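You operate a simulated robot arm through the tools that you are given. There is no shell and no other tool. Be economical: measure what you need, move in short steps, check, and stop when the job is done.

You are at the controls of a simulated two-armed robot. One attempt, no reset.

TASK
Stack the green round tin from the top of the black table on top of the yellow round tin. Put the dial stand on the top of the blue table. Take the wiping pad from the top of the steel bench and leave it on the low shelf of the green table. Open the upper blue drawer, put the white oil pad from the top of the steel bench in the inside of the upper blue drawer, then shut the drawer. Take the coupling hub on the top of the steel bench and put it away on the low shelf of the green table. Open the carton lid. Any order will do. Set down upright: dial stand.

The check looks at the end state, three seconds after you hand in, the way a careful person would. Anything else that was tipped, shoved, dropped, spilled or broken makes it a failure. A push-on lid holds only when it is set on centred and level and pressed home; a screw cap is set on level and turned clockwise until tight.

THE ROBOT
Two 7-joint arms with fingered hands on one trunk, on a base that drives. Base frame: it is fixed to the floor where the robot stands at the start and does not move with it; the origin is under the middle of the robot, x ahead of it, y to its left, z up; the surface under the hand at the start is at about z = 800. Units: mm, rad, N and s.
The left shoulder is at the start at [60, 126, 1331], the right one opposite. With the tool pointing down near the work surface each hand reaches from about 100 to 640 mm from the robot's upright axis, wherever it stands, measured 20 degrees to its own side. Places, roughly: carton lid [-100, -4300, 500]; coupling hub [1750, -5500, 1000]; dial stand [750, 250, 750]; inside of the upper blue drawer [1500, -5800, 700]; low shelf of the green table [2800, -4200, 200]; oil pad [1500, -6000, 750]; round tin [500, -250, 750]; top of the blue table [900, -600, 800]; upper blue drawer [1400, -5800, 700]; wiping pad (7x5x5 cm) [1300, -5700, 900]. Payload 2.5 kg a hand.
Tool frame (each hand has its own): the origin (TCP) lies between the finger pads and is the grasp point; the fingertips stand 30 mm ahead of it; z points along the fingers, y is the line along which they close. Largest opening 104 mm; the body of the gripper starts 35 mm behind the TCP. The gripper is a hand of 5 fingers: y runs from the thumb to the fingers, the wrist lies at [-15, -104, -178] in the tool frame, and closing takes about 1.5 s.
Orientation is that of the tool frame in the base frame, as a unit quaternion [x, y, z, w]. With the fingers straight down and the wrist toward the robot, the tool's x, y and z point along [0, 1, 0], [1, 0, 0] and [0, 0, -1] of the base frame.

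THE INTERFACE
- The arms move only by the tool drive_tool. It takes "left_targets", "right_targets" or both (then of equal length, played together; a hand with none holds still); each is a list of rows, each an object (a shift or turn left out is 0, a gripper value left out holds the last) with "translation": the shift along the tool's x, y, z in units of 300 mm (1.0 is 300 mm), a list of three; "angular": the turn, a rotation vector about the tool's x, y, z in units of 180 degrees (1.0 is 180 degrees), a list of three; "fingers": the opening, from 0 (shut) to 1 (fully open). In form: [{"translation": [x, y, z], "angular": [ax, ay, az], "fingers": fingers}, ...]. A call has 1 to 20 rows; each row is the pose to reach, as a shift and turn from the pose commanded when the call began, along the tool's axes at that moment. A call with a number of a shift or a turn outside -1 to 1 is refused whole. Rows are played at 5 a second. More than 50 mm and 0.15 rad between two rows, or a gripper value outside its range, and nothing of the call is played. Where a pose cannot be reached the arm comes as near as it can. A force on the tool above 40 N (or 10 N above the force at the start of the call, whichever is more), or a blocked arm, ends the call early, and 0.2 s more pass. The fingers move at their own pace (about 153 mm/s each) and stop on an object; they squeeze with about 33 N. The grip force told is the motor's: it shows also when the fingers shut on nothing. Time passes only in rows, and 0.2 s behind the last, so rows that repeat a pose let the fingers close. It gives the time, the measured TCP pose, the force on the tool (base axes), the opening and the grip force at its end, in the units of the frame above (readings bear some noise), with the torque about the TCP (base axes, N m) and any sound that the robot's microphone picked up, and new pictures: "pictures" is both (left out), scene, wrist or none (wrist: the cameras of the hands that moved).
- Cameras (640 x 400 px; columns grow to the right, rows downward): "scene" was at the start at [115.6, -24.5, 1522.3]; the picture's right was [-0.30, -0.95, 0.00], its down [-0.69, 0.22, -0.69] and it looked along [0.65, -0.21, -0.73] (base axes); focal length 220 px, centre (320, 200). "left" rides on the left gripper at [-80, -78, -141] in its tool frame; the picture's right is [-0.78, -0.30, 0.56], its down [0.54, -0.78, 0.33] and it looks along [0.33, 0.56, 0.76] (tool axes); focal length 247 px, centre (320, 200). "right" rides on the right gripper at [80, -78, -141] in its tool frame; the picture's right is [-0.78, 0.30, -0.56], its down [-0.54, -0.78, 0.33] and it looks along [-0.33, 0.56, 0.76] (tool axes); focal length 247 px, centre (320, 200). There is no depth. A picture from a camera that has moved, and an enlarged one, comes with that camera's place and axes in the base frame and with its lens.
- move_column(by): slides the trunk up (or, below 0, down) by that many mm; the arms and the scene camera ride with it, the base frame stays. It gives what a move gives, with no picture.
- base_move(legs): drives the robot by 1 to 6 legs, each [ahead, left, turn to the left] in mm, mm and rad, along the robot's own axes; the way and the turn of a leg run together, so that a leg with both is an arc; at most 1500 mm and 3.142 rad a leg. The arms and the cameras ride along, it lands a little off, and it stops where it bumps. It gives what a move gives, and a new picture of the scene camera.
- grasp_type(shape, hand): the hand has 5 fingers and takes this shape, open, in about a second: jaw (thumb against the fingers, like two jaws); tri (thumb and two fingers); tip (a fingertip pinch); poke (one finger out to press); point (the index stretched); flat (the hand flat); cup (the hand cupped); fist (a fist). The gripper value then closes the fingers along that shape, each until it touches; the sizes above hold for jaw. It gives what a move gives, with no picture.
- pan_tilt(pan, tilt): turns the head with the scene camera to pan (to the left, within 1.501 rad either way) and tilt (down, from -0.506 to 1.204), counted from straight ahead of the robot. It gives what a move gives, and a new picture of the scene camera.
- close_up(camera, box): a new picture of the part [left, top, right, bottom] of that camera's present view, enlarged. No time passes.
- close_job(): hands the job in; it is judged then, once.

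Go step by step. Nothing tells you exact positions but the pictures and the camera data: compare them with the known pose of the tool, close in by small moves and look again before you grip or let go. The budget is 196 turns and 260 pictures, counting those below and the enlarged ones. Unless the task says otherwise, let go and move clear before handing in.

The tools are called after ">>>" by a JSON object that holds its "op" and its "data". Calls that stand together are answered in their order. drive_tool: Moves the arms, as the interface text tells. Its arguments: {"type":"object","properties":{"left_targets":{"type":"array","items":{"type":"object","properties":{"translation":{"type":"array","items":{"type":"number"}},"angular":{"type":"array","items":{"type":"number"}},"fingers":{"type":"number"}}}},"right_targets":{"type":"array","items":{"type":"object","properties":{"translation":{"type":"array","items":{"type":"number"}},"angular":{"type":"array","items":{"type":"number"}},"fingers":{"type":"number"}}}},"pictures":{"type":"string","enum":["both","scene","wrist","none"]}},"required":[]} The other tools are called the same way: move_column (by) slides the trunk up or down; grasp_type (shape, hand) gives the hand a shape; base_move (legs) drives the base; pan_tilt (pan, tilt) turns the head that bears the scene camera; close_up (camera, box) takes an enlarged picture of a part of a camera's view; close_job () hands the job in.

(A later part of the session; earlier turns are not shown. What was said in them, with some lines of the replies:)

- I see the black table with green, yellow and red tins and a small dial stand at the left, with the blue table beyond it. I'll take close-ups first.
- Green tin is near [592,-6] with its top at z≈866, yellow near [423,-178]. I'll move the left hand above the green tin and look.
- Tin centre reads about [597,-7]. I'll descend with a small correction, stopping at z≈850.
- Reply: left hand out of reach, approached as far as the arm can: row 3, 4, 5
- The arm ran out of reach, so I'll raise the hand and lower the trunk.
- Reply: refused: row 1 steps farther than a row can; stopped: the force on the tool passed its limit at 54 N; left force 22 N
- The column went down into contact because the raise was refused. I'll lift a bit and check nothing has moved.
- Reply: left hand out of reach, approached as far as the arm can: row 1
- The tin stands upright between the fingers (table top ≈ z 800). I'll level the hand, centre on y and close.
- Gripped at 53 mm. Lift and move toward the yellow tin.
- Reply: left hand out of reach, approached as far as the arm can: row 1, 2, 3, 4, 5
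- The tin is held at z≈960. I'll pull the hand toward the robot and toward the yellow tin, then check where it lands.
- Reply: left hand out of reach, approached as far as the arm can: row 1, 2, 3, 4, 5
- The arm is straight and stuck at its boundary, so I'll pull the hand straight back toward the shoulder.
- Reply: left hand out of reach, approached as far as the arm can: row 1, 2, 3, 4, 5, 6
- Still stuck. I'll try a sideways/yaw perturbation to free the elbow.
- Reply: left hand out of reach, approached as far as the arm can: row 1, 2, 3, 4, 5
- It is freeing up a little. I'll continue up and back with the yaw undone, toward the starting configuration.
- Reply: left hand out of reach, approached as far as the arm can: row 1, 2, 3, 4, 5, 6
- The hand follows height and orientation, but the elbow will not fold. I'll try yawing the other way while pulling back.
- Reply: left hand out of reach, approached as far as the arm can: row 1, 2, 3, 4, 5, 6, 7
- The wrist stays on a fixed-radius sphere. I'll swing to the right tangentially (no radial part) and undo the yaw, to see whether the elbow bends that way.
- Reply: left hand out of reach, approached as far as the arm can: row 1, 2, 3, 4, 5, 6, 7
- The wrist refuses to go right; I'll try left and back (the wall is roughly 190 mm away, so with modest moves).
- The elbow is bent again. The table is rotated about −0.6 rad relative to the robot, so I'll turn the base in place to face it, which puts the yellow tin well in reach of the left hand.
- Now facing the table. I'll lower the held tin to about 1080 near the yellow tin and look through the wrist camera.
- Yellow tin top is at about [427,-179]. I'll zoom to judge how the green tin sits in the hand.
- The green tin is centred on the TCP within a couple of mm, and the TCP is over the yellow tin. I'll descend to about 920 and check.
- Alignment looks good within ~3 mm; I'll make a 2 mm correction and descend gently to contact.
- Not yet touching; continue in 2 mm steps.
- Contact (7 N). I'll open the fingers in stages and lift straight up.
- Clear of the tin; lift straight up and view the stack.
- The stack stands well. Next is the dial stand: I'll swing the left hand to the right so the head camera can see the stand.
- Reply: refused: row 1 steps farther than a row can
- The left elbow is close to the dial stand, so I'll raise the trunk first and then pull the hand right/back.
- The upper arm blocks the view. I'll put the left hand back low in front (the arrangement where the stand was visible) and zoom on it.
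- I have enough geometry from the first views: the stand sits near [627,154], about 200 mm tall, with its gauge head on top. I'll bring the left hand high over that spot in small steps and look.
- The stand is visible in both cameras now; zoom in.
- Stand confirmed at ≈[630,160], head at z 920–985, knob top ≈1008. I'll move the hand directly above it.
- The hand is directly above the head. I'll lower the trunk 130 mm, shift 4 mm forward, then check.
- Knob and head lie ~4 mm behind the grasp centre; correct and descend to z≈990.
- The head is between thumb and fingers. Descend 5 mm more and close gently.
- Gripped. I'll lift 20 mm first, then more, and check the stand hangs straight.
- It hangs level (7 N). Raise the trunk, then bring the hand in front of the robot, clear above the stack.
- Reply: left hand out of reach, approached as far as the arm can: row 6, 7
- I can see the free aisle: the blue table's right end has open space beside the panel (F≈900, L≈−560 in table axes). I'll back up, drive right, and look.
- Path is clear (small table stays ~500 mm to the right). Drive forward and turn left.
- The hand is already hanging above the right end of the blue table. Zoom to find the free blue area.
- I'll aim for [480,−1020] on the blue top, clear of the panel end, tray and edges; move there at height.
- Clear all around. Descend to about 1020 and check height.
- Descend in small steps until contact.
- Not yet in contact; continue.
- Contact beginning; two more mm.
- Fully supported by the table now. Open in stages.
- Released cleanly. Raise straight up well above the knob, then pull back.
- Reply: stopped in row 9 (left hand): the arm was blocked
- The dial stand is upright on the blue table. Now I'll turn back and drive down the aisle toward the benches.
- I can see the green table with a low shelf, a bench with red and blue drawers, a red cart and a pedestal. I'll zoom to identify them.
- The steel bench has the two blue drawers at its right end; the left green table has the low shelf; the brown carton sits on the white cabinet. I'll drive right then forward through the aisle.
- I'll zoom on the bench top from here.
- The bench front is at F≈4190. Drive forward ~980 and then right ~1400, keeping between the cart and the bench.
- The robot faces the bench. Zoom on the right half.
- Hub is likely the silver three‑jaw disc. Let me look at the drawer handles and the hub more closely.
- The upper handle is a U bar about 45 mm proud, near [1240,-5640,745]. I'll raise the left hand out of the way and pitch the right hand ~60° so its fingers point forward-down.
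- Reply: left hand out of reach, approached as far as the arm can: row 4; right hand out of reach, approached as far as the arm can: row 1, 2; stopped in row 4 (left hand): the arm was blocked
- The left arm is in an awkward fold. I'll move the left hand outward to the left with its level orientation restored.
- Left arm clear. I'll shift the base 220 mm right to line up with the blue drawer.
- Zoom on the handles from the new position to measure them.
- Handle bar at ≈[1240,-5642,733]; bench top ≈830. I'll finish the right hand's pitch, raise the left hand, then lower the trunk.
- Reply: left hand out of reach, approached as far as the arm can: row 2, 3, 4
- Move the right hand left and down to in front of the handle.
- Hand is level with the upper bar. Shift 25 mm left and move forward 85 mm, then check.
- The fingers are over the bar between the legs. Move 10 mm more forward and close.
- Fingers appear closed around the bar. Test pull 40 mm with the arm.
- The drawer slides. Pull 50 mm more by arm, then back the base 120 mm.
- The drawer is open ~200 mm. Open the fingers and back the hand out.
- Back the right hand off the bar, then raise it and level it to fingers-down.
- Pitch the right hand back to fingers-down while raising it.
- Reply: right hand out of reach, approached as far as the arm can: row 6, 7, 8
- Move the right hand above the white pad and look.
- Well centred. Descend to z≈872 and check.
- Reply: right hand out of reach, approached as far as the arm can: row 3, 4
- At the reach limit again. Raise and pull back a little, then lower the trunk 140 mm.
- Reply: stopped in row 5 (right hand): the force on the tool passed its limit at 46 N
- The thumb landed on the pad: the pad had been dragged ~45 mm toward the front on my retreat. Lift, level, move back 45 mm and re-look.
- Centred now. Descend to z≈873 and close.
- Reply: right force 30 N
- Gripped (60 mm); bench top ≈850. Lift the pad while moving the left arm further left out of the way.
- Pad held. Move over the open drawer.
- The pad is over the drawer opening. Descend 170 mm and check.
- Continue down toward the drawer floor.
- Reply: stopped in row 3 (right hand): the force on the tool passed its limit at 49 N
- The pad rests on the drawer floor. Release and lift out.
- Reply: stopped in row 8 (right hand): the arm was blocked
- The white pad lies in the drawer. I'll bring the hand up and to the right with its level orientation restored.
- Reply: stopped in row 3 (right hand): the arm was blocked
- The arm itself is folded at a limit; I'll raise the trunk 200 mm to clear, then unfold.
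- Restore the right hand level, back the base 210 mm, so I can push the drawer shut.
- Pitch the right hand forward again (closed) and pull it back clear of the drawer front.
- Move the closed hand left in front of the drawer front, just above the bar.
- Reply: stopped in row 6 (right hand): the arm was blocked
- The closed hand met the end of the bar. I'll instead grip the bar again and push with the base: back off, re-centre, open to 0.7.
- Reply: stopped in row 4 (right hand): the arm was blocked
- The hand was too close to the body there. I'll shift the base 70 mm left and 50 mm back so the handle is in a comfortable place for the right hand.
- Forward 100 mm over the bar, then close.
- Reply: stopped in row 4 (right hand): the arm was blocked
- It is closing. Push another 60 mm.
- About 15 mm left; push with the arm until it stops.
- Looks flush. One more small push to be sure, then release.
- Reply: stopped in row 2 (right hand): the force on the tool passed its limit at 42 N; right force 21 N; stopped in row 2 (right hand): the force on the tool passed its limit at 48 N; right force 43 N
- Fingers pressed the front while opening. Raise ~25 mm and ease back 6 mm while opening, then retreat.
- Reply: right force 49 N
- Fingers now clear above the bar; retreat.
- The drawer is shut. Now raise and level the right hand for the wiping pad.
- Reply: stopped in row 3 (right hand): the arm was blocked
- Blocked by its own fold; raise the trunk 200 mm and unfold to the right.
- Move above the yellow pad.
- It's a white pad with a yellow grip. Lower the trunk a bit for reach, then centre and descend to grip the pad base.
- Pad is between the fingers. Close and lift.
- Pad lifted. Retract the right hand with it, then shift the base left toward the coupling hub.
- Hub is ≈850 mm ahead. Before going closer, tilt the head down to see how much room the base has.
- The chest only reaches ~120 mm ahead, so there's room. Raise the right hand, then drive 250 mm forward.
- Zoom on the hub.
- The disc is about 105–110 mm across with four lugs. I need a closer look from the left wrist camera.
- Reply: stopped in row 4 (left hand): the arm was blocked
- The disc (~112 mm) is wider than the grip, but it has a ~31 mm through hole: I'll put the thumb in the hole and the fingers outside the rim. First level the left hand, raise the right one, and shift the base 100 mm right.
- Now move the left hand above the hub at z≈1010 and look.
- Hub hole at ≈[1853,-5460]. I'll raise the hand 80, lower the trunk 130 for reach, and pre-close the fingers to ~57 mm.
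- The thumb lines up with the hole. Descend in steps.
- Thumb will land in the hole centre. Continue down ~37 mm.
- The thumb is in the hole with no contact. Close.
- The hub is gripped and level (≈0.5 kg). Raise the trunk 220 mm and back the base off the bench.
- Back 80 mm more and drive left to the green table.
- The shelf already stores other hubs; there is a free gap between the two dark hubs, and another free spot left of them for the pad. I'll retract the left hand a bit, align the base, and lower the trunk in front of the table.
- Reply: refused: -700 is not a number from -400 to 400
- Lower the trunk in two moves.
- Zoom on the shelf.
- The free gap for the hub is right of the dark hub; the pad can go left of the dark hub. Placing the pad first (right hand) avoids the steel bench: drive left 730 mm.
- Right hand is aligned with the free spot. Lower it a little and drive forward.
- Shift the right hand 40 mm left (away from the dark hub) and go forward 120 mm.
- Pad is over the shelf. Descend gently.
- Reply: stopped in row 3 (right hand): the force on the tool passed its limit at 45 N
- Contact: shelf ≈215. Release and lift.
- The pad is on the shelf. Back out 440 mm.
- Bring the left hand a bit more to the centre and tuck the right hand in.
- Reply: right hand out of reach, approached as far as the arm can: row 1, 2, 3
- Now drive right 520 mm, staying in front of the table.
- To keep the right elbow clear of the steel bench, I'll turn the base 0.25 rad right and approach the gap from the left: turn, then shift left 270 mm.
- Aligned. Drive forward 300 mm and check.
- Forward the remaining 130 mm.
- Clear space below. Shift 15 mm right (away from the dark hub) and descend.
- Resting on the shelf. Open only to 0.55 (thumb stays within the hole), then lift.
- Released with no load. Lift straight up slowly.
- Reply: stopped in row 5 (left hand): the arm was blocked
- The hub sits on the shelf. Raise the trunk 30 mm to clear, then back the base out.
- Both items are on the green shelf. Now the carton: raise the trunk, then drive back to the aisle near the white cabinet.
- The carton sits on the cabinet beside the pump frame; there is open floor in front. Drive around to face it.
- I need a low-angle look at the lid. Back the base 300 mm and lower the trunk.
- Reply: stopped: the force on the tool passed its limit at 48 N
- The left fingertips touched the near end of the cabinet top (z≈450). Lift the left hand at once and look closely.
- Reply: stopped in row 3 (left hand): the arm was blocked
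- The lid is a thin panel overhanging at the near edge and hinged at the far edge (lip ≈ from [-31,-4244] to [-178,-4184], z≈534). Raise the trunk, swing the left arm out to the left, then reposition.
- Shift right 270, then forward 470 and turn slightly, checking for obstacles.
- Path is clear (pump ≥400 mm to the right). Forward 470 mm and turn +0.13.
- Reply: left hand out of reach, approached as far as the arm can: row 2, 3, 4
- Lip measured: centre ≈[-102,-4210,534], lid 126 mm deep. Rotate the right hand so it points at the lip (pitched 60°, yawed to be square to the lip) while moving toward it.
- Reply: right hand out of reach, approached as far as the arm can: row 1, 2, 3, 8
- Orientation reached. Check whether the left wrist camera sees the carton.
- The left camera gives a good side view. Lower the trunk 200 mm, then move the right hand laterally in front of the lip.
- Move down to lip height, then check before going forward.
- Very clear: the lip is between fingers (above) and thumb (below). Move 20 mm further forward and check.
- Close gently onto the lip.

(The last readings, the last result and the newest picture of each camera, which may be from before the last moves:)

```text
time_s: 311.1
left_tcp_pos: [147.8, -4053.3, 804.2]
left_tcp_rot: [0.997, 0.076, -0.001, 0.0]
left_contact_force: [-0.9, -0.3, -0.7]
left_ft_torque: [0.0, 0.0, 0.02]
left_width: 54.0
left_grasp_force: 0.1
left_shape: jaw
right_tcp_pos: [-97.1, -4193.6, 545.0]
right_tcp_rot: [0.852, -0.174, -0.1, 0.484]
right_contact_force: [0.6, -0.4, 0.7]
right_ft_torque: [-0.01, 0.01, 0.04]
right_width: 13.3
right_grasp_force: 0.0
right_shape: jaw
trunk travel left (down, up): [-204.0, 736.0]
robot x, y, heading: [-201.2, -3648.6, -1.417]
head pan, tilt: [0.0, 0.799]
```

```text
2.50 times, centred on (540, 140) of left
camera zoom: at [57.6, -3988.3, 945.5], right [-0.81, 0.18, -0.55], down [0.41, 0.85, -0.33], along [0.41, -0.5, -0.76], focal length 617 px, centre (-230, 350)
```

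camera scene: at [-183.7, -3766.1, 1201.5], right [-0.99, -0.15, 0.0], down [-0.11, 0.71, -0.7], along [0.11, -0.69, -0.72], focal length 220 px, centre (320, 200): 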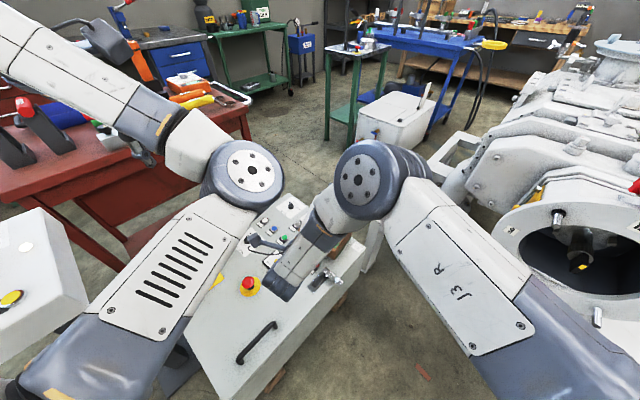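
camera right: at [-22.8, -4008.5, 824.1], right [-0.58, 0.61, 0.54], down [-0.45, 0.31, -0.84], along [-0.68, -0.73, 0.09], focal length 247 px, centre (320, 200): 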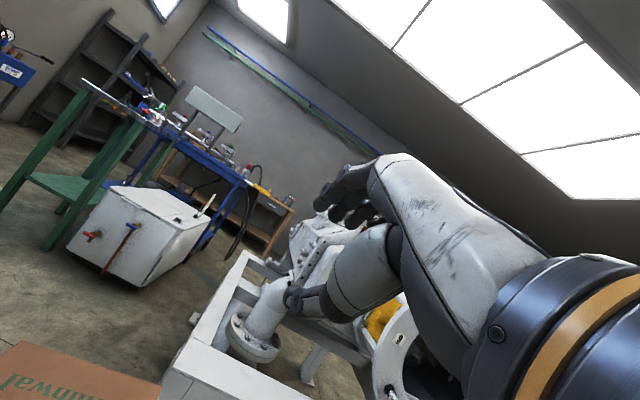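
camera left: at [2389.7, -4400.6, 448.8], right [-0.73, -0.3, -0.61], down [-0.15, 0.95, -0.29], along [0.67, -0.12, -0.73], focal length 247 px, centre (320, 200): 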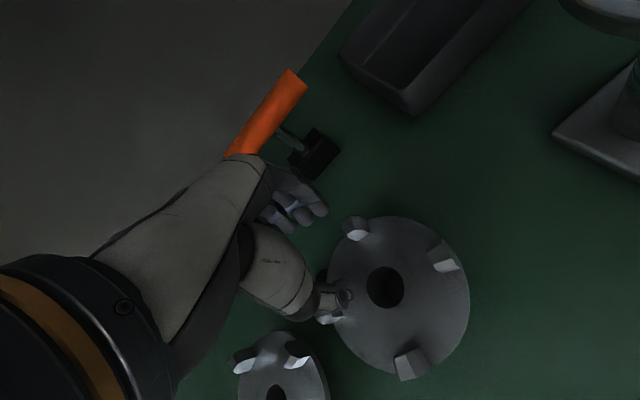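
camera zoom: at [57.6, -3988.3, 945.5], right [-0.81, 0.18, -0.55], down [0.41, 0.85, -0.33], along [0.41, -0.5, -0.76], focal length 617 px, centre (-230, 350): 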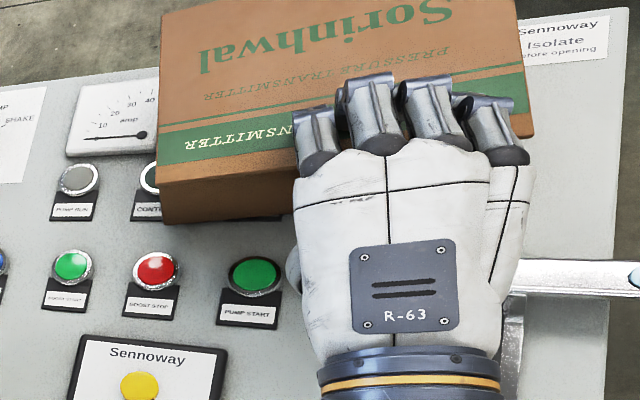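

Nearly pinching. Close fully.

>>> {"op": "drive_tool", "data": {"right_targets": [{"translation": [0, 0.0, 0.0], "fingers": 0.06}, {"translation": [0, 0.0, 0.0], "fingers": 0.0}, {"translation": [0, 0.0, 0.0], "fingers": 0.0}, {"translation": [0, 0.0, 0.0], "fingers": 0.0}], "pictures": "none"}}

>>> {"op": "close_up", "data": {"camera": "right", "box": [200, 140, 400, 320]}}

```text
time_s: 312.1
left_tcp_pos: [148.0, -4054.2, 803.6]
left_tcp_rot: [0.997, 0.076, -0.001, 0.0]
left_contact_force: [-0.3, -0.8, 0.6]
left_ft_torque: [-0.02, 0.02, 0.01]
left_width: 54.0
left_grasp_force: 0.1
left_shape: jaw
right_tcp_pos: [-96.8, -4194.8, 545.5]
right_tcp_rot: [0.852, -0.174, -0.099, 0.483]
right_contact_force: [1.4, 0.2, 3.9]
right_ft_torque: [-0.17, 0.23, 0.05]
right_width: 10.9
right_grasp_force: 33.4
right_shape: jaw
trunk travel left (down, up): [-204.0, 736.0]
robot x, y, heading: [-201.1, -3648.5, -1.411]
head pan, tilt: [0.0, 0.799]
```

```text
2.22 times, centred on (300, 230) of right
camera zoom: at [39.6, -4079.5, 551.9], right [-0.58, 0.61, 0.54], down [-0.45, 0.31, -0.84], along [-0.68, -0.73, 0.09], focal length 549 px, centre (364, 133)
```

zoom: 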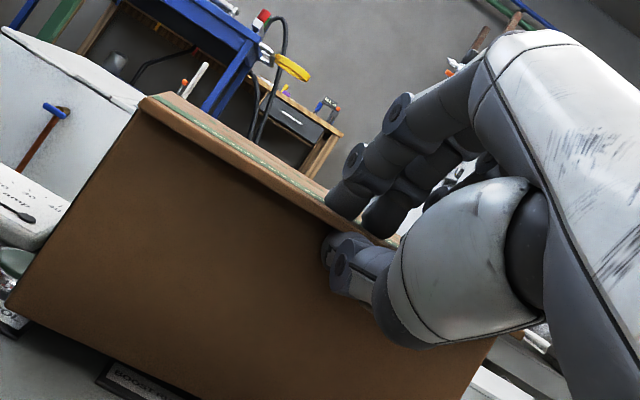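

Pinched (33 N). Lift along an arc about the far-edge hinge, 20° first.

>>> {"op": "drive_tool", "data": {"right_targets": [{"translation": [0, 0.039, -0.017], "angular": [-0.028, 0, 0], "fingers": 0}, {"translation": [0, 0.08, -0.03], "angular": [-0.0556, 0, 0]}, {"translation": [0, 0.121, -0.04], "angular": [-0.083, 0, 0]}, {"translation": [0, 0.163, -0.046], "angular": [-0.111, 0, 0]}], "pictures": "none"}}

>>> {"op": "close_up", "data": {"camera": "left", "box": [440, 40, 640, 200]}}

>>> {"op": "close_up", "data": {"camera": "right", "box": [160, 140, 400, 340]}}

```text
time_s: 313.1
left_tcp_pos: [146.9, -4054.5, 803.5]
left_tcp_rot: [0.997, 0.075, -0.002, 0.0]
left_contact_force: [-0.2, -0.7, 0.0]
left_ft_torque: [-0.01, -0.02, 0.0]
left_width: 53.8
left_grasp_force: 0.1
left_shape: jaw
right_tcp_pos: [-105.5, -4209.5, 593.4]
right_tcp_rot: [0.754, -0.155, -0.133, 0.625]
right_contact_force: [0.7, 0.0, -2.5]
right_ft_torque: [0.27, -0.14, 0.01]
right_width: 9.1
right_grasp_force: 32.5
right_shape: jaw
trunk travel left (down, up): [-204.0, 736.0]
robot x, y, heading: [-201.5, -3650.7, -1.415]
head pan, tilt: [0.0, 0.799]
```

```text
2.50 times, centred on (540, 120) of left
camera zoom: at [57.5, -3988.7, 945.3], right [-0.81, 0.18, -0.55], down [0.41, 0.85, -0.33], along [0.41, -0.5, -0.76], focal length 617 px, centre (-230, 400)
```

zoom: 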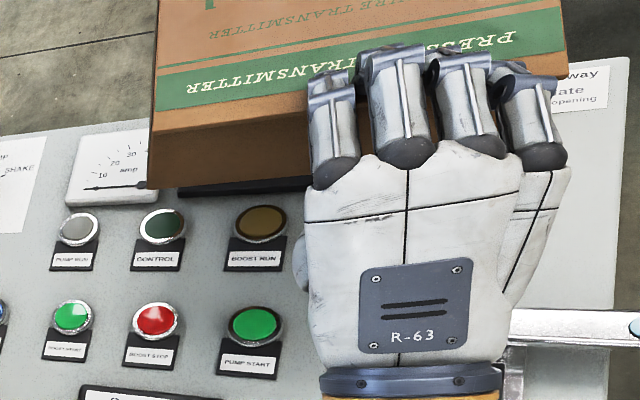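

```text
2.00 times, centred on (280, 240) of right
camera zoom: at [27.5, -4102.5, 543.0], right [-0.51, 0.76, 0.4], down [-0.57, 0.05, -0.82], along [-0.64, -0.65, 0.41], focal length 494 px, centre (400, 120)
```

zoom: 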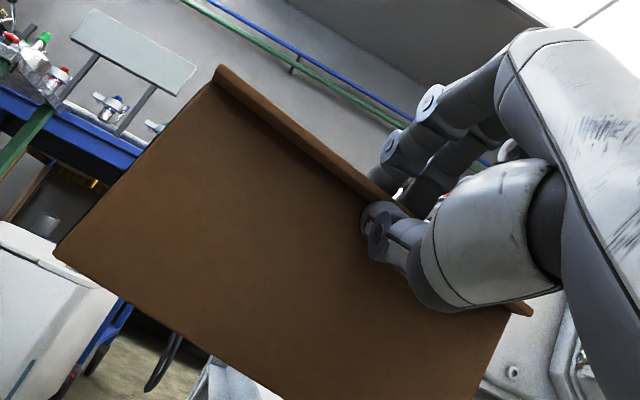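

The whole light box tilts — so the hinge isn't at the far edge. I'll set it back down exactly by reversing the motion.

>>> {"op": "drive_tool", "data": {"right_targets": [{"translation": [0, -0.028, 0.028], "angular": [0.028, 0, 0], "fingers": 0}, {"translation": [0, -0.058, 0.053], "angular": [0.0556, 0, 0]}, {"translation": [0, -0.098, 0.082], "angular": [0.083, 0, 0]}, {"translation": [0, -0.137, 0.099], "angular": [0.111, 0, 0]}], "pictures": "none"}}

>>> {"op": "close_up", "data": {"camera": "left", "box": [440, 40, 640, 200]}}

>>> {"op": "close_up", "data": {"camera": "right", "box": [160, 140, 400, 340]}}

```text
time_s: 314.1
left_tcp_pos: [147.8, -4053.2, 804.5]
left_tcp_rot: [0.997, 0.076, -0.002, 0.001]
left_contact_force: [0.5, 0.2, -0.5]
left_ft_torque: [-0.02, 0.05, -0.01]
left_width: 53.9
left_grasp_force: 0.2
left_shape: jaw
right_tcp_pos: [-108.1, -4225.7, 551.5]
right_tcp_rot: [0.851, -0.173, -0.099, 0.486]
right_contact_force: [2.6, 3.1, 8.3]
right_ft_torque: [-0.38, 0.55, -0.05]
right_width: 10.8
right_grasp_force: 33.0
right_shape: jaw
trunk travel left (down, up): [-204.0, 736.0]
robot x, y, heading: [-202.0, -3644.8, -1.409]
head pan, tilt: [0.0, 0.799]
```

```text
2.50 times, centred on (540, 120) of left
camera zoom: at [57.6, -3987.7, 946.0], right [-0.81, 0.17, -0.55], down [0.41, 0.85, -0.33], along [0.41, -0.5, -0.76], focal length 617 px, centre (-230, 400)
```

zoom: 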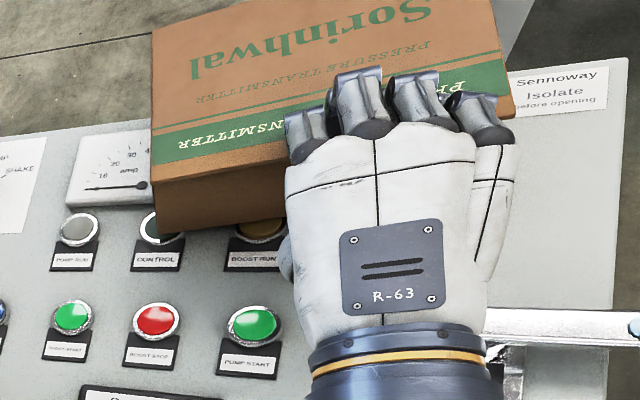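

```text
2.00 times, centred on (280, 240) of right
camera zoom: at [27.9, -4109.5, 557.2], right [-0.59, 0.61, 0.54], down [-0.45, 0.31, -0.84], along [-0.68, -0.73, 0.09], focal length 494 px, centre (400, 120)
```

zoom: 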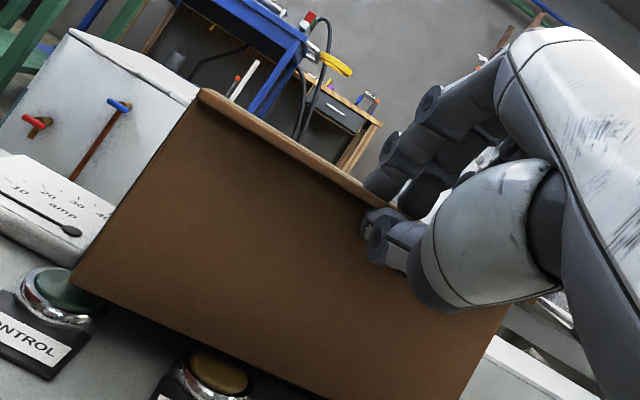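

I mis-computed the reversal: the box is ~31 mm too far back. I'll lift slightly, bring it back to the original spot, and set it down.

>>> {"op": "drive_tool", "data": {"right_targets": [{"translation": [0, 0.023, -0.013], "fingers": 0}, {"translation": [-0.003, -0.01, -0.055]}, {"translation": [-0.007, -0.049, -0.099]}, {"translation": [-0.007, -0.065, -0.09]}, {"translation": [-0.007, -0.072, -0.085]}], "pictures": "none"}}

>>> {"op": "close_up", "data": {"camera": "left", "box": [440, 40, 640, 200]}}

>>> {"op": "close_up", "data": {"camera": "right", "box": [160, 140, 400, 340]}}

```text
time_s: 315.2
left_tcp_pos: [147.3, -4053.4, 804.7]
left_tcp_rot: [0.997, 0.076, -0.002, 0.001]
left_contact_force: [1.1, 0.0, -0.4]
left_ft_torque: [0.01, -0.03, -0.03]
left_width: 53.6
left_grasp_force: 0.0
left_shape: jaw
right_tcp_pos: [-99.1, -4194.4, 545.2]
right_tcp_rot: [0.85, -0.176, -0.1, 0.486]
right_contact_force: [-4.8, 0.9, 13.0]
right_ft_torque: [-0.6, 0.64, -0.09]
right_width: 10.2
right_grasp_force: 33.2
right_shape: jaw
trunk travel left (down, up): [-204.0, 736.0]
robot x, y, heading: [-201.2, -3648.8, -1.414]
head pan, tilt: [0.0, 0.799]
```

```text
2.50 times, centred on (540, 120) of left
camera zoom: at [57.3, -3987.6, 946.2], right [-0.81, 0.17, -0.55], down [0.41, 0.85, -0.33], along [0.41, -0.5, -0.76], focal length 617 px, centre (-230, 400)
```

zoom: 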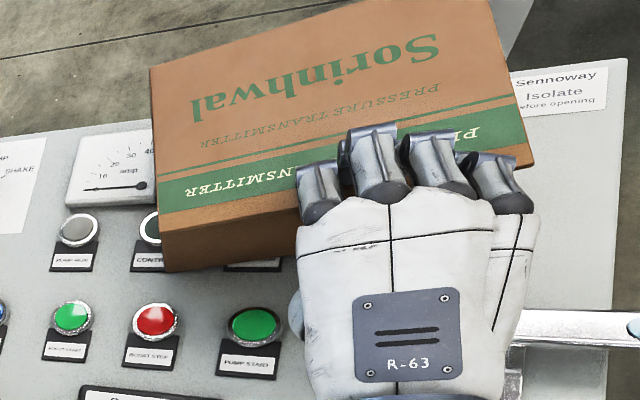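

```text
2.00 times, centred on (280, 240) of right
camera zoom: at [38.1, -4079.8, 551.9], right [-0.58, 0.61, 0.54], down [-0.45, 0.31, -0.84], along [-0.68, -0.73, 0.09], focal length 494 px, centre (400, 120)
```

zoom: 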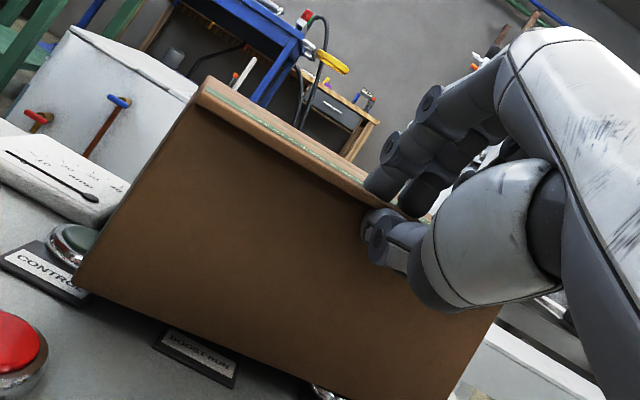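

The box is back in place. The pinch also squeezed the box wall, so instead I'll open the fingers and lift the lip with the thumb alone.

>>> {"op": "drive_tool", "data": {"right_targets": [{"translation": [0, 0, 0], "fingers": 0.15}, {"translation": [0, -0.002, -0.003], "fingers": 0.3}, {"translation": [0, -0.002, -0.003], "fingers": 0.45}, {"translation": [0, -0.002, -0.003], "fingers": 0.6}, {"translation": [0, 0.0, -0.003], "fingers": 0.6}], "pictures": "none"}}

>>> {"op": "close_up", "data": {"camera": "right", "box": [160, 140, 400, 340]}}

>>> {"op": "close_up", "data": {"camera": "left", "box": [440, 40, 640, 200]}}

```text
time_s: 316.4
left_tcp_pos: [146.6, -4053.7, 804.2]
left_tcp_rot: [0.997, 0.076, -0.001, -0.001]
left_contact_force: [-0.1, -0.3, 0.2]
left_ft_torque: [0.0, -0.02, 0.0]
left_width: 54.1
left_grasp_force: 0.1
left_shape: jaw
right_tcp_pos: [-98.8, -4194.9, 543.3]
right_tcp_rot: [0.852, -0.176, -0.102, 0.483]
right_contact_force: [-0.7, 1.1, -0.3]
right_ft_torque: [-0.01, -0.01, -0.06]
right_width: 62.1
right_grasp_force: 0.1
right_shape: jaw
trunk travel left (down, up): [-204.0, 736.0]
robot x, y, heading: [-202.2, -3643.0, -1.42]
head pan, tilt: [0.0, 0.799]
```

```text
2.00 times, centred on (280, 240) of right
camera zoom: at [37.7, -4079.6, 549.8], right [-0.58, 0.61, 0.54], down [-0.45, 0.32, -0.84], along [-0.68, -0.73, 0.09], focal length 494 px, centre (400, 120)
```

zoom: 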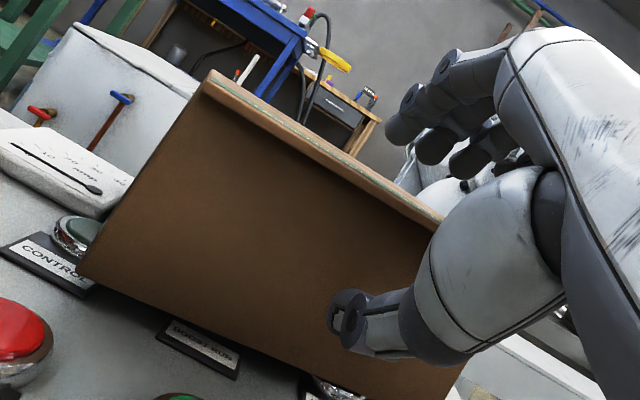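

```text
2.50 times, centred on (540, 120) of left
camera zoom: at [57.6, -3988.4, 945.4], right [-0.81, 0.18, -0.55], down [0.41, 0.85, -0.33], along [0.41, -0.5, -0.76], focal length 617 px, centre (-230, 400)
```

zoom: 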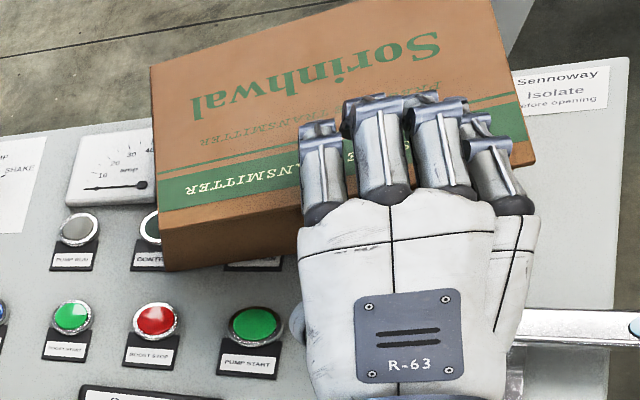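

Move the thumb under the lip (11 mm forward) and raise slowly.

>>> {"op": "drive_tool", "data": {"right_targets": [{"translation": [0, 0.018, 0.032]}, {"translation": [0, 0.035, 0.022]}, {"translation": [0, 0.052, 0.012]}, {"translation": [0, 0.07, 0.002]}, {"translation": [0, 0.084, -0.006]}, {"translation": [0, 0.094, -0.012]}, {"translation": [0, 0.104, -0.018]}, {"translation": [0, 0.114, -0.024]}], "pictures": "none"}}

>>> {"op": "close_up", "data": {"camera": "right", "box": [160, 140, 400, 340]}}

>>> {"op": "close_up", "data": {"camera": "left", "box": [440, 40, 640, 200]}}

```text
time_s: 318.2
left_tcp_pos: [147.5, -4053.8, 805.2]
left_tcp_rot: [0.997, 0.075, -0.001, -0.001]
left_contact_force: [-0.4, 0.0, 1.4]
left_ft_torque: [0.01, 0.0, 0.02]
left_width: 53.9
left_grasp_force: 0.1
left_shape: jaw
right_tcp_pos: [-102.5, -4204.9, 577.0]
right_tcp_rot: [0.852, -0.175, -0.101, 0.484]
right_contact_force: [-0.2, 0.2, -0.6]
right_ft_torque: [0.0, 0.02, -0.01]
right_width: 62.4
right_grasp_force: 0.0
right_shape: jaw
trunk travel left (down, up): [-204.0, 736.0]
robot x, y, heading: [-203.1, -3644.0, -1.415]
head pan, tilt: [0.0, 0.799]
```

```text
2.00 times, centred on (280, 240) of right
camera zoom: at [33.1, -4090.5, 583.0], right [-0.58, 0.61, 0.54], down [-0.45, 0.32, -0.84], along [-0.68, -0.73, 0.09], focal length 494 px, centre (400, 120)
```

zoom: 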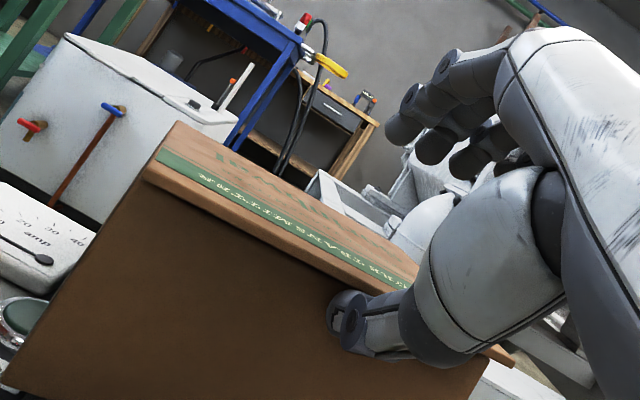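

```text
2.50 times, centred on (540, 120) of left
camera zoom: at [57.6, -3988.4, 945.4], right [-0.81, 0.18, -0.55], down [0.41, 0.85, -0.33], along [0.41, -0.5, -0.76], focal length 617 px, centre (-230, 400)
```

zoom: 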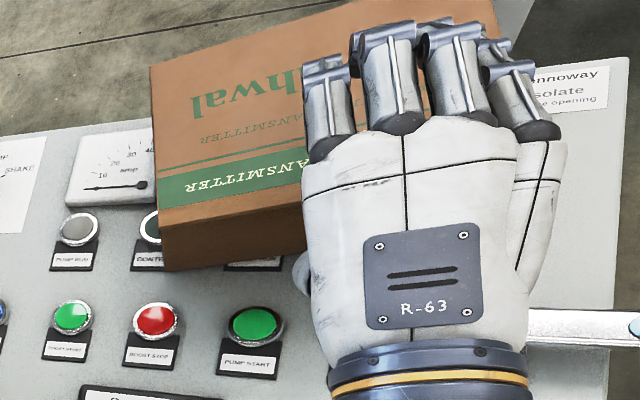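

The thumb passed just in front of the lip. Lower 22 mm, go 9 mm further forward, raise again.

>>> {"op": "drive_tool", "data": {"right_targets": [{"translation": [0, -0.03, 0.018]}, {"translation": [0, -0.063, 0.037]}, {"translation": [0, -0.048, 0.063]}, {"translation": [0, -0.034, 0.055]}, {"translation": [0, -0.022, 0.048]}], "pictures": "none"}}

>>> {"op": "close_up", "data": {"camera": "right", "box": [160, 140, 400, 340]}}

```text
time_s: 319.4
left_tcp_pos: [146.5, -4053.8, 803.8]
left_tcp_rot: [0.997, 0.076, -0.002, -0.001]
left_contact_force: [0.3, 0.2, 0.1]
left_ft_torque: [-0.02, 0.02, 0.0]
left_width: 54.0
left_grasp_force: 0.0
left_shape: jaw
right_tcp_pos: [-109.4, -4213.8, 563.8]
right_tcp_rot: [0.851, -0.175, -0.102, 0.484]
right_contact_force: [-1.0, 0.9, -0.3]
right_ft_torque: [0.0, -0.02, 0.03]
right_width: 62.4
right_grasp_force: 0.2
right_shape: jaw
trunk travel left (down, up): [-204.0, 736.0]
robot x, y, heading: [-200.7, -3649.0, -1.417]
head pan, tilt: [0.0, 0.799]
```

```text
2.00 times, centred on (280, 240) of right
camera zoom: at [27.1, -4100.1, 569.3], right [-0.58, 0.61, 0.54], down [-0.45, 0.32, -0.83], along [-0.68, -0.73, 0.09], focal length 494 px, centre (400, 120)
```

zoom: 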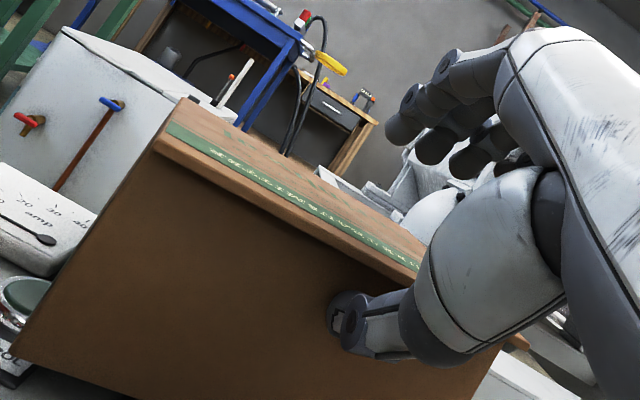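

Raise in small steps.

>>> {"op": "drive_tool", "data": {"right_targets": [{"translation": [0, 0.012, -0.007]}, {"translation": [0, 0.024, -0.014]}, {"translation": [0, 0.036, -0.021]}, {"translation": [0, 0.046, -0.027]}, {"translation": [0, 0.056, -0.032]}], "pictures": "none"}}

>>> {"op": "close_up", "data": {"camera": "right", "box": [160, 140, 400, 340]}}

>>> {"op": "close_up", "data": {"camera": "left", "box": [440, 40, 640, 200]}}

```text
time_s: 320.6
left_tcp_pos: [147.8, -4053.1, 804.2]
left_tcp_rot: [0.997, 0.076, -0.002, -0.001]
left_contact_force: [0.1, -0.5, 0.7]
left_ft_torque: [0.0, 0.01, -0.01]
left_width: 54.0
left_grasp_force: 0.0
left_shape: jaw
right_tcp_pos: [-109.8, -4215.2, 579.9]
right_tcp_rot: [0.851, -0.175, -0.104, 0.484]
right_contact_force: [-0.2, -0.2, -0.4]
right_ft_torque: [-0.01, 0.01, 0.01]
right_width: 62.3
right_grasp_force: 0.0
right_shape: jaw
trunk travel left (down, up): [-204.0, 736.0]
robot x, y, heading: [-201.2, -3650.7, -1.413]
head pan, tilt: [0.0, 0.799]
```

```text
2.00 times, centred on (280, 240) of right
camera zoom: at [27.1, -4100.3, 586.9], right [-0.58, 0.61, 0.55], down [-0.45, 0.32, -0.83], along [-0.68, -0.73, 0.09], focal length 494 px, centre (400, 120)
```

zoom: 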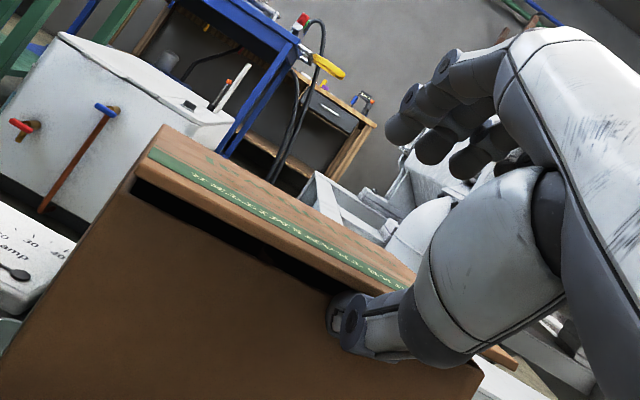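

```text
2.50 times, centred on (540, 120) of left
camera zoom: at [57.6, -3988.4, 945.4], right [-0.81, 0.18, -0.55], down [0.41, 0.85, -0.33], along [0.41, -0.5, -0.76], focal length 617 px, centre (-230, 400)
```

zoom: 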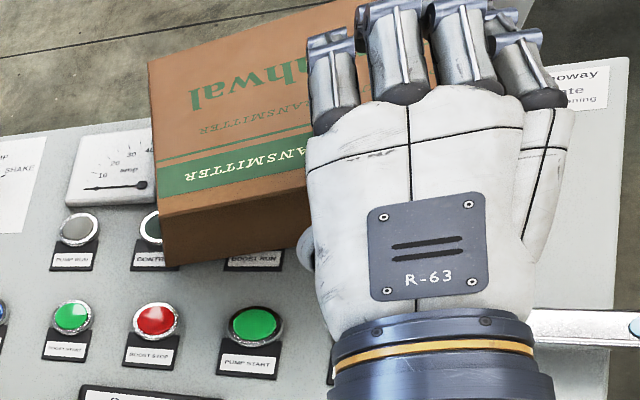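

The lid is lifting on its far hinge. Continue along the arc to about 45°.

>>> {"op": "drive_tool", "data": {"right_targets": [{"translation": [0, 0.03, 0.005]}, {"translation": [0, 0.06, 0.0]}, {"translation": [0, 0.095, -0.009]}, {"translation": [0, 0.13, -0.015]}, {"translation": [0, 0.165, -0.02]}, {"translation": [0, 0.194, -0.024]}, {"translation": [0, 0.226, -0.022]}, {"translation": [0, 0.259, -0.019]}, {"translation": [0, 0.29, -0.012]}], "pictures": "none"}}

>>> {"op": "close_up", "data": {"camera": "right", "box": [100, 100, 420, 360]}}

>>> {"op": "close_up", "data": {"camera": "left", "box": [400, 0, 640, 200]}}

```text
time_s: 322.6
left_tcp_pos: [147.7, -4052.8, 804.9]
left_tcp_rot: [0.997, 0.075, -0.002, -0.001]
left_contact_force: [0.8, 0.2, 0.1]
left_ft_torque: [0.01, 0.0, -0.04]
left_width: 53.7
left_grasp_force: 0.1
left_shape: jaw
right_tcp_pos: [-122.9, -4251.2, 658.9]
right_tcp_rot: [0.852, -0.175, -0.1, 0.482]
right_contact_force: [-0.3, 0.2, -0.8]
right_ft_torque: [-0.02, -0.02, -0.02]
right_width: 62.6
right_grasp_force: 0.1
right_shape: jaw
trunk travel left (down, up): [-204.0, 736.0]
robot x, y, heading: [-201.4, -3642.5, -1.412]
head pan, tilt: [0.0, 0.799]
```

```text
1.54 times, centred on (260, 230) of right
camera zoom: at [13.1, -4136.6, 665.7], right [-0.58, 0.61, 0.54], down [-0.45, 0.32, -0.84], along [-0.68, -0.73, 0.09], focal length 380 px, centre (412, 154)
```

zoom: 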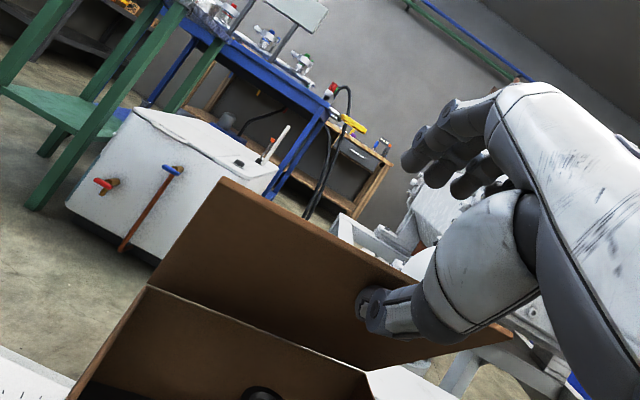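

```text
2.00 times, centred on (520, 100) of left
camera zoom: at [57.6, -3988.4, 945.4], right [-0.81, 0.18, -0.55], down [0.41, 0.85, -0.33], along [0.41, -0.5, -0.76], focal length 494 px, centre (-80, 400)
```

zoom: 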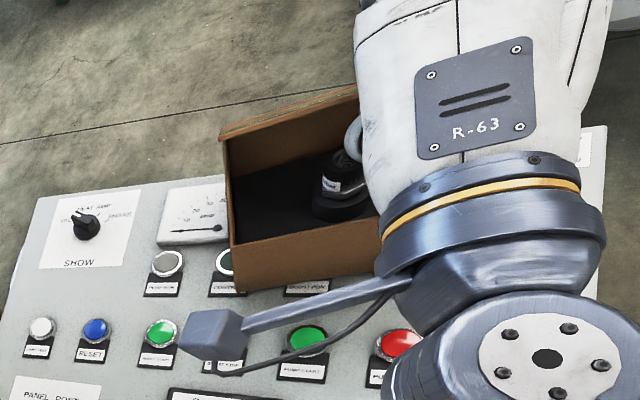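

The lid is about 50–60° open and the box hasn't moved. Keep pushing it up and over.

>>> {"op": "drive_tool", "data": {"right_targets": [{"translation": [0, 0.05, 0.03]}, {"translation": [0, 0.1, 0.06]}, {"translation": [0, 0.143, 0.094]}, {"translation": [0, 0.17, 0.125]}, {"translation": [0, 0.195, 0.155]}, {"translation": [0, 0.216, 0.187]}], "pictures": "none"}}

>>> {"op": "close_up", "data": {"camera": "right", "box": [100, 100, 420, 360]}}

>>> {"op": "close_up", "data": {"camera": "left", "box": [400, 0, 640, 200]}}

```text
time_s: 324.1
left_tcp_pos: [147.6, -4054.2, 803.3]
left_tcp_rot: [0.997, 0.076, -0.001, 0.0]
left_contact_force: [-0.4, -0.7, 0.1]
left_ft_torque: [-0.02, 0.02, 0.02]
left_width: 53.5
left_grasp_force: 0.0
left_shape: jaw
right_tcp_pos: [-155.3, -4327.1, 686.7]
right_tcp_rot: [0.853, -0.175, -0.101, 0.482]
right_contact_force: [-0.3, 0.3, -0.3]
right_ft_torque: [-0.02, 0.02, 0.0]
right_width: 62.3
right_grasp_force: 0.1
right_shape: jaw
trunk travel left (down, up): [-204.0, 736.0]
robot x, y, heading: [-201.4, -3646.9, -1.417]
head pan, tilt: [0.0, 0.799]
```

```text
1.54 times, centred on (260, 230) of right
camera zoom: at [-19.7, -4212.3, 693.3], right [-0.58, 0.61, 0.54], down [-0.45, 0.32, -0.84], along [-0.68, -0.73, 0.09], focal length 380 px, centre (412, 154)
```

zoom: 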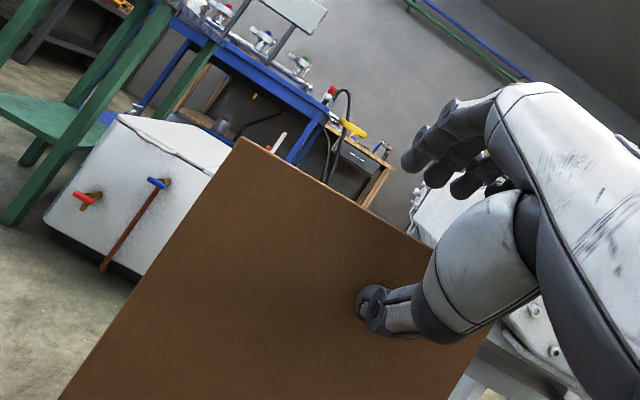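

```text
2.00 times, centred on (520, 100) of left
camera zoom: at [57.6, -3988.4, 945.4], right [-0.81, 0.18, -0.55], down [0.41, 0.85, -0.33], along [0.41, -0.5, -0.76], focal length 494 px, centre (-80, 400)
```

zoom: 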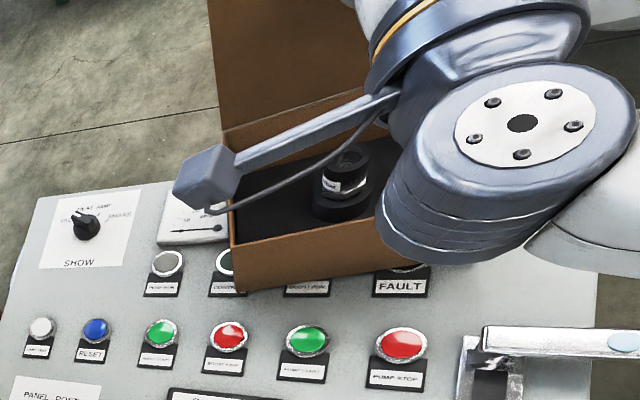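

The lid is past vertical. Push a bit further so it stays open, then check.

>>> {"op": "drive_tool", "data": {"right_targets": [{"translation": [0, 0.02, 0.035]}, {"translation": [0, 0.037, 0.065]}], "pictures": "none"}}

>>> {"op": "close_up", "data": {"camera": "right", "box": [100, 100, 420, 360]}}

```text
time_s: 324.6
left_tcp_pos: [147.0, -4053.0, 803.6]
left_tcp_rot: [0.997, 0.077, -0.002, 0.0]
left_contact_force: [0.6, -0.1, 0.2]
left_ft_torque: [-0.01, -0.03, 0.03]
left_width: 53.6
left_grasp_force: 0.1
left_shape: jaw
right_tcp_pos: [-165.6, -4347.2, 682.8]
right_tcp_rot: [0.853, -0.174, -0.1, 0.483]
right_contact_force: [0.5, 0.5, 0.1]
right_ft_torque: [0.04, 0.02, -0.02]
right_width: 62.5
right_grasp_force: 0.0
right_shape: jaw
trunk travel left (down, up): [-204.0, 736.0]
robot x, y, heading: [-203.0, -3647.0, -1.416]
head pan, tilt: [0.0, 0.799]
```

```text
1.54 times, centred on (260, 230) of right
camera zoom: at [-28.5, -4231.8, 691.6], right [-0.58, 0.61, 0.54], down [-0.45, 0.32, -0.84], along [-0.68, -0.73, 0.09], focal length 380 px, centre (412, 154)
```

zoom: 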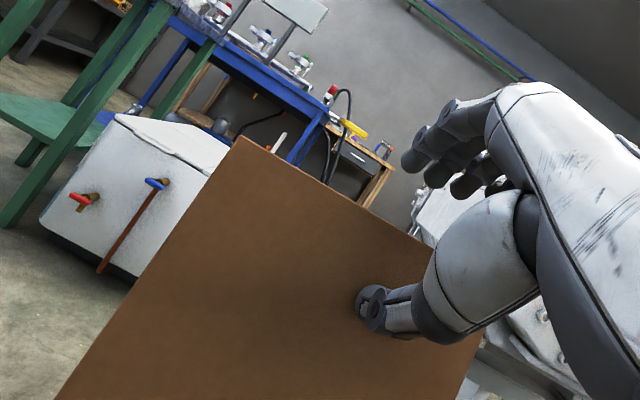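

Withdraw the hand toward me and see if the lid stays open.

>>> {"op": "drive_tool", "data": {"right_targets": [{"translation": [0, -0.04, -0.09]}, {"translation": [0, -0.1, -0.2]}, {"translation": [0, -0.16, -0.32]}, {"translation": [0, -0.2, -0.44]}, {"translation": [0, -0.24, -0.56]}], "pictures": "none"}}

>>> {"op": "close_up", "data": {"camera": "left", "box": [400, 0, 640, 200]}}

>>> {"op": "close_up", "data": {"camera": "right", "box": [0, 0, 640, 400]}}

```text
time_s: 326.0
left_tcp_pos: [147.6, -4053.7, 804.3]
left_tcp_rot: [0.997, 0.076, -0.003, -0.001]
left_contact_force: [0.4, 0.2, -0.4]
left_ft_torque: [0.02, -0.03, 0.04]
left_width: 53.8
left_grasp_force: 0.1
left_shape: jaw
right_tcp_pos: [-146.2, -4209.2, 709.5]
right_tcp_rot: [0.823, -0.193, -0.163, 0.509]
right_contact_force: [-0.1, 0.0, -0.2]
right_ft_torque: [0.0, -0.01, -0.02]
right_width: 62.5
right_grasp_force: 0.0
right_shape: jaw
trunk travel left (down, up): [-204.0, 736.0]
robot x, y, heading: [-200.7, -3647.2, -1.416]
head pan, tilt: [0.0, 0.799]
stopped in row 5 (right hand): the arm was blocked; the commanded pose is now the measured one
```

```text
2.00 times, centred on (520, 100) of left
camera zoom: at [57.4, -3988.4, 945.4], right [-0.81, 0.18, -0.55], down [0.41, 0.85, -0.33], along [0.41, -0.5, -0.76], focal length 494 px, centre (-80, 400)
```

zoom: 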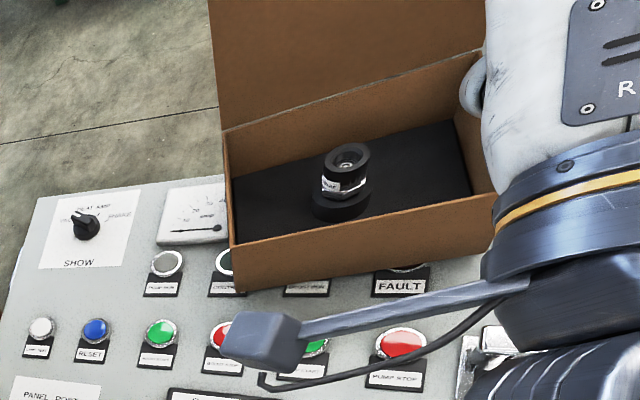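

```text
1.00 times, centred on (320, 200) of right (not enlarged: the box is as wide or as high as the picture)
camera zoom: at [-0.6, -4108.9, 695.2], right [-0.46, 0.69, 0.56], down [-0.5, 0.32, -0.8], along [-0.73, -0.66, 0.2], focal length 247 px, centre (320, 200)
```

zoom: 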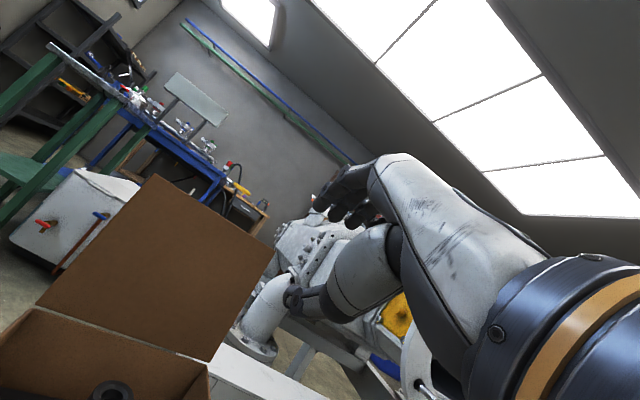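

The lid stays open past vertical with the contents undisturbed, and the box is in place. I'll raise the trunk to move both hands clear.

>>> {"op": "move_column", "data": {"by": 200}}

```text
time_s: 328.1
left_tcp_pos: [146.7, -4054.2, 1003.7]
left_tcp_rot: [0.997, 0.076, -0.002, -0.001]
left_contact_force: [-1.0, -0.1, -0.3]
left_ft_torque: [-0.03, -0.02, 0.0]
left_width: 53.9
left_grasp_force: 0.1
left_shape: jaw
right_tcp_pos: [-147.3, -4210.2, 908.3]
right_tcp_rot: [0.823, -0.193, -0.163, 0.508]
right_contact_force: [0.4, 0.9, -0.3]
right_ft_torque: [0.01, -0.03, -0.02]
right_width: 62.2
right_grasp_force: 0.1
right_shape: jaw
trunk travel left (down, up): [-404.0, 536.0]
robot x, y, heading: [-202.8, -3646.8, -1.416]
head pan, tilt: [0.0, 0.799]
```

All the items are in place and both hands are clear, so I am handing in the job.

>>> {"op": "close_job", "data": {}}

```text
The job is handed in.
```

I believe every item is done, and the job is handed in; I have not seen the result of the check.

- **Tins:** the green tin is stacked on the yellow one.
- **Dial stand:** it stands upright on the right end of the blue table.
- **Pads:** the white oil pad is in the upper blue drawer, which I pushed until it stopped and looked flush. The wiping pad is on the green table's low shelf.
- **Coupling hub:** I took this to be the silver disc with four lugs. It is on the same low shelf, in a gap between two dark hubs.
- **Carton lid:** it stayed up when I withdrew the hand, at roughly vertical. I did not push it further back.

Three contacts on the way might matter to the check:

- On the first try at the lid the whole carton lifted and moved about 30 mm. I put it back to within a few millimetres, with the contents still in place.
- The left fingertips pressed on the near end of the white cabinet's top at about 48 N. I saw no damage or movement.
- The white oil pad slid about 45 mm on the bench before I picked it up.
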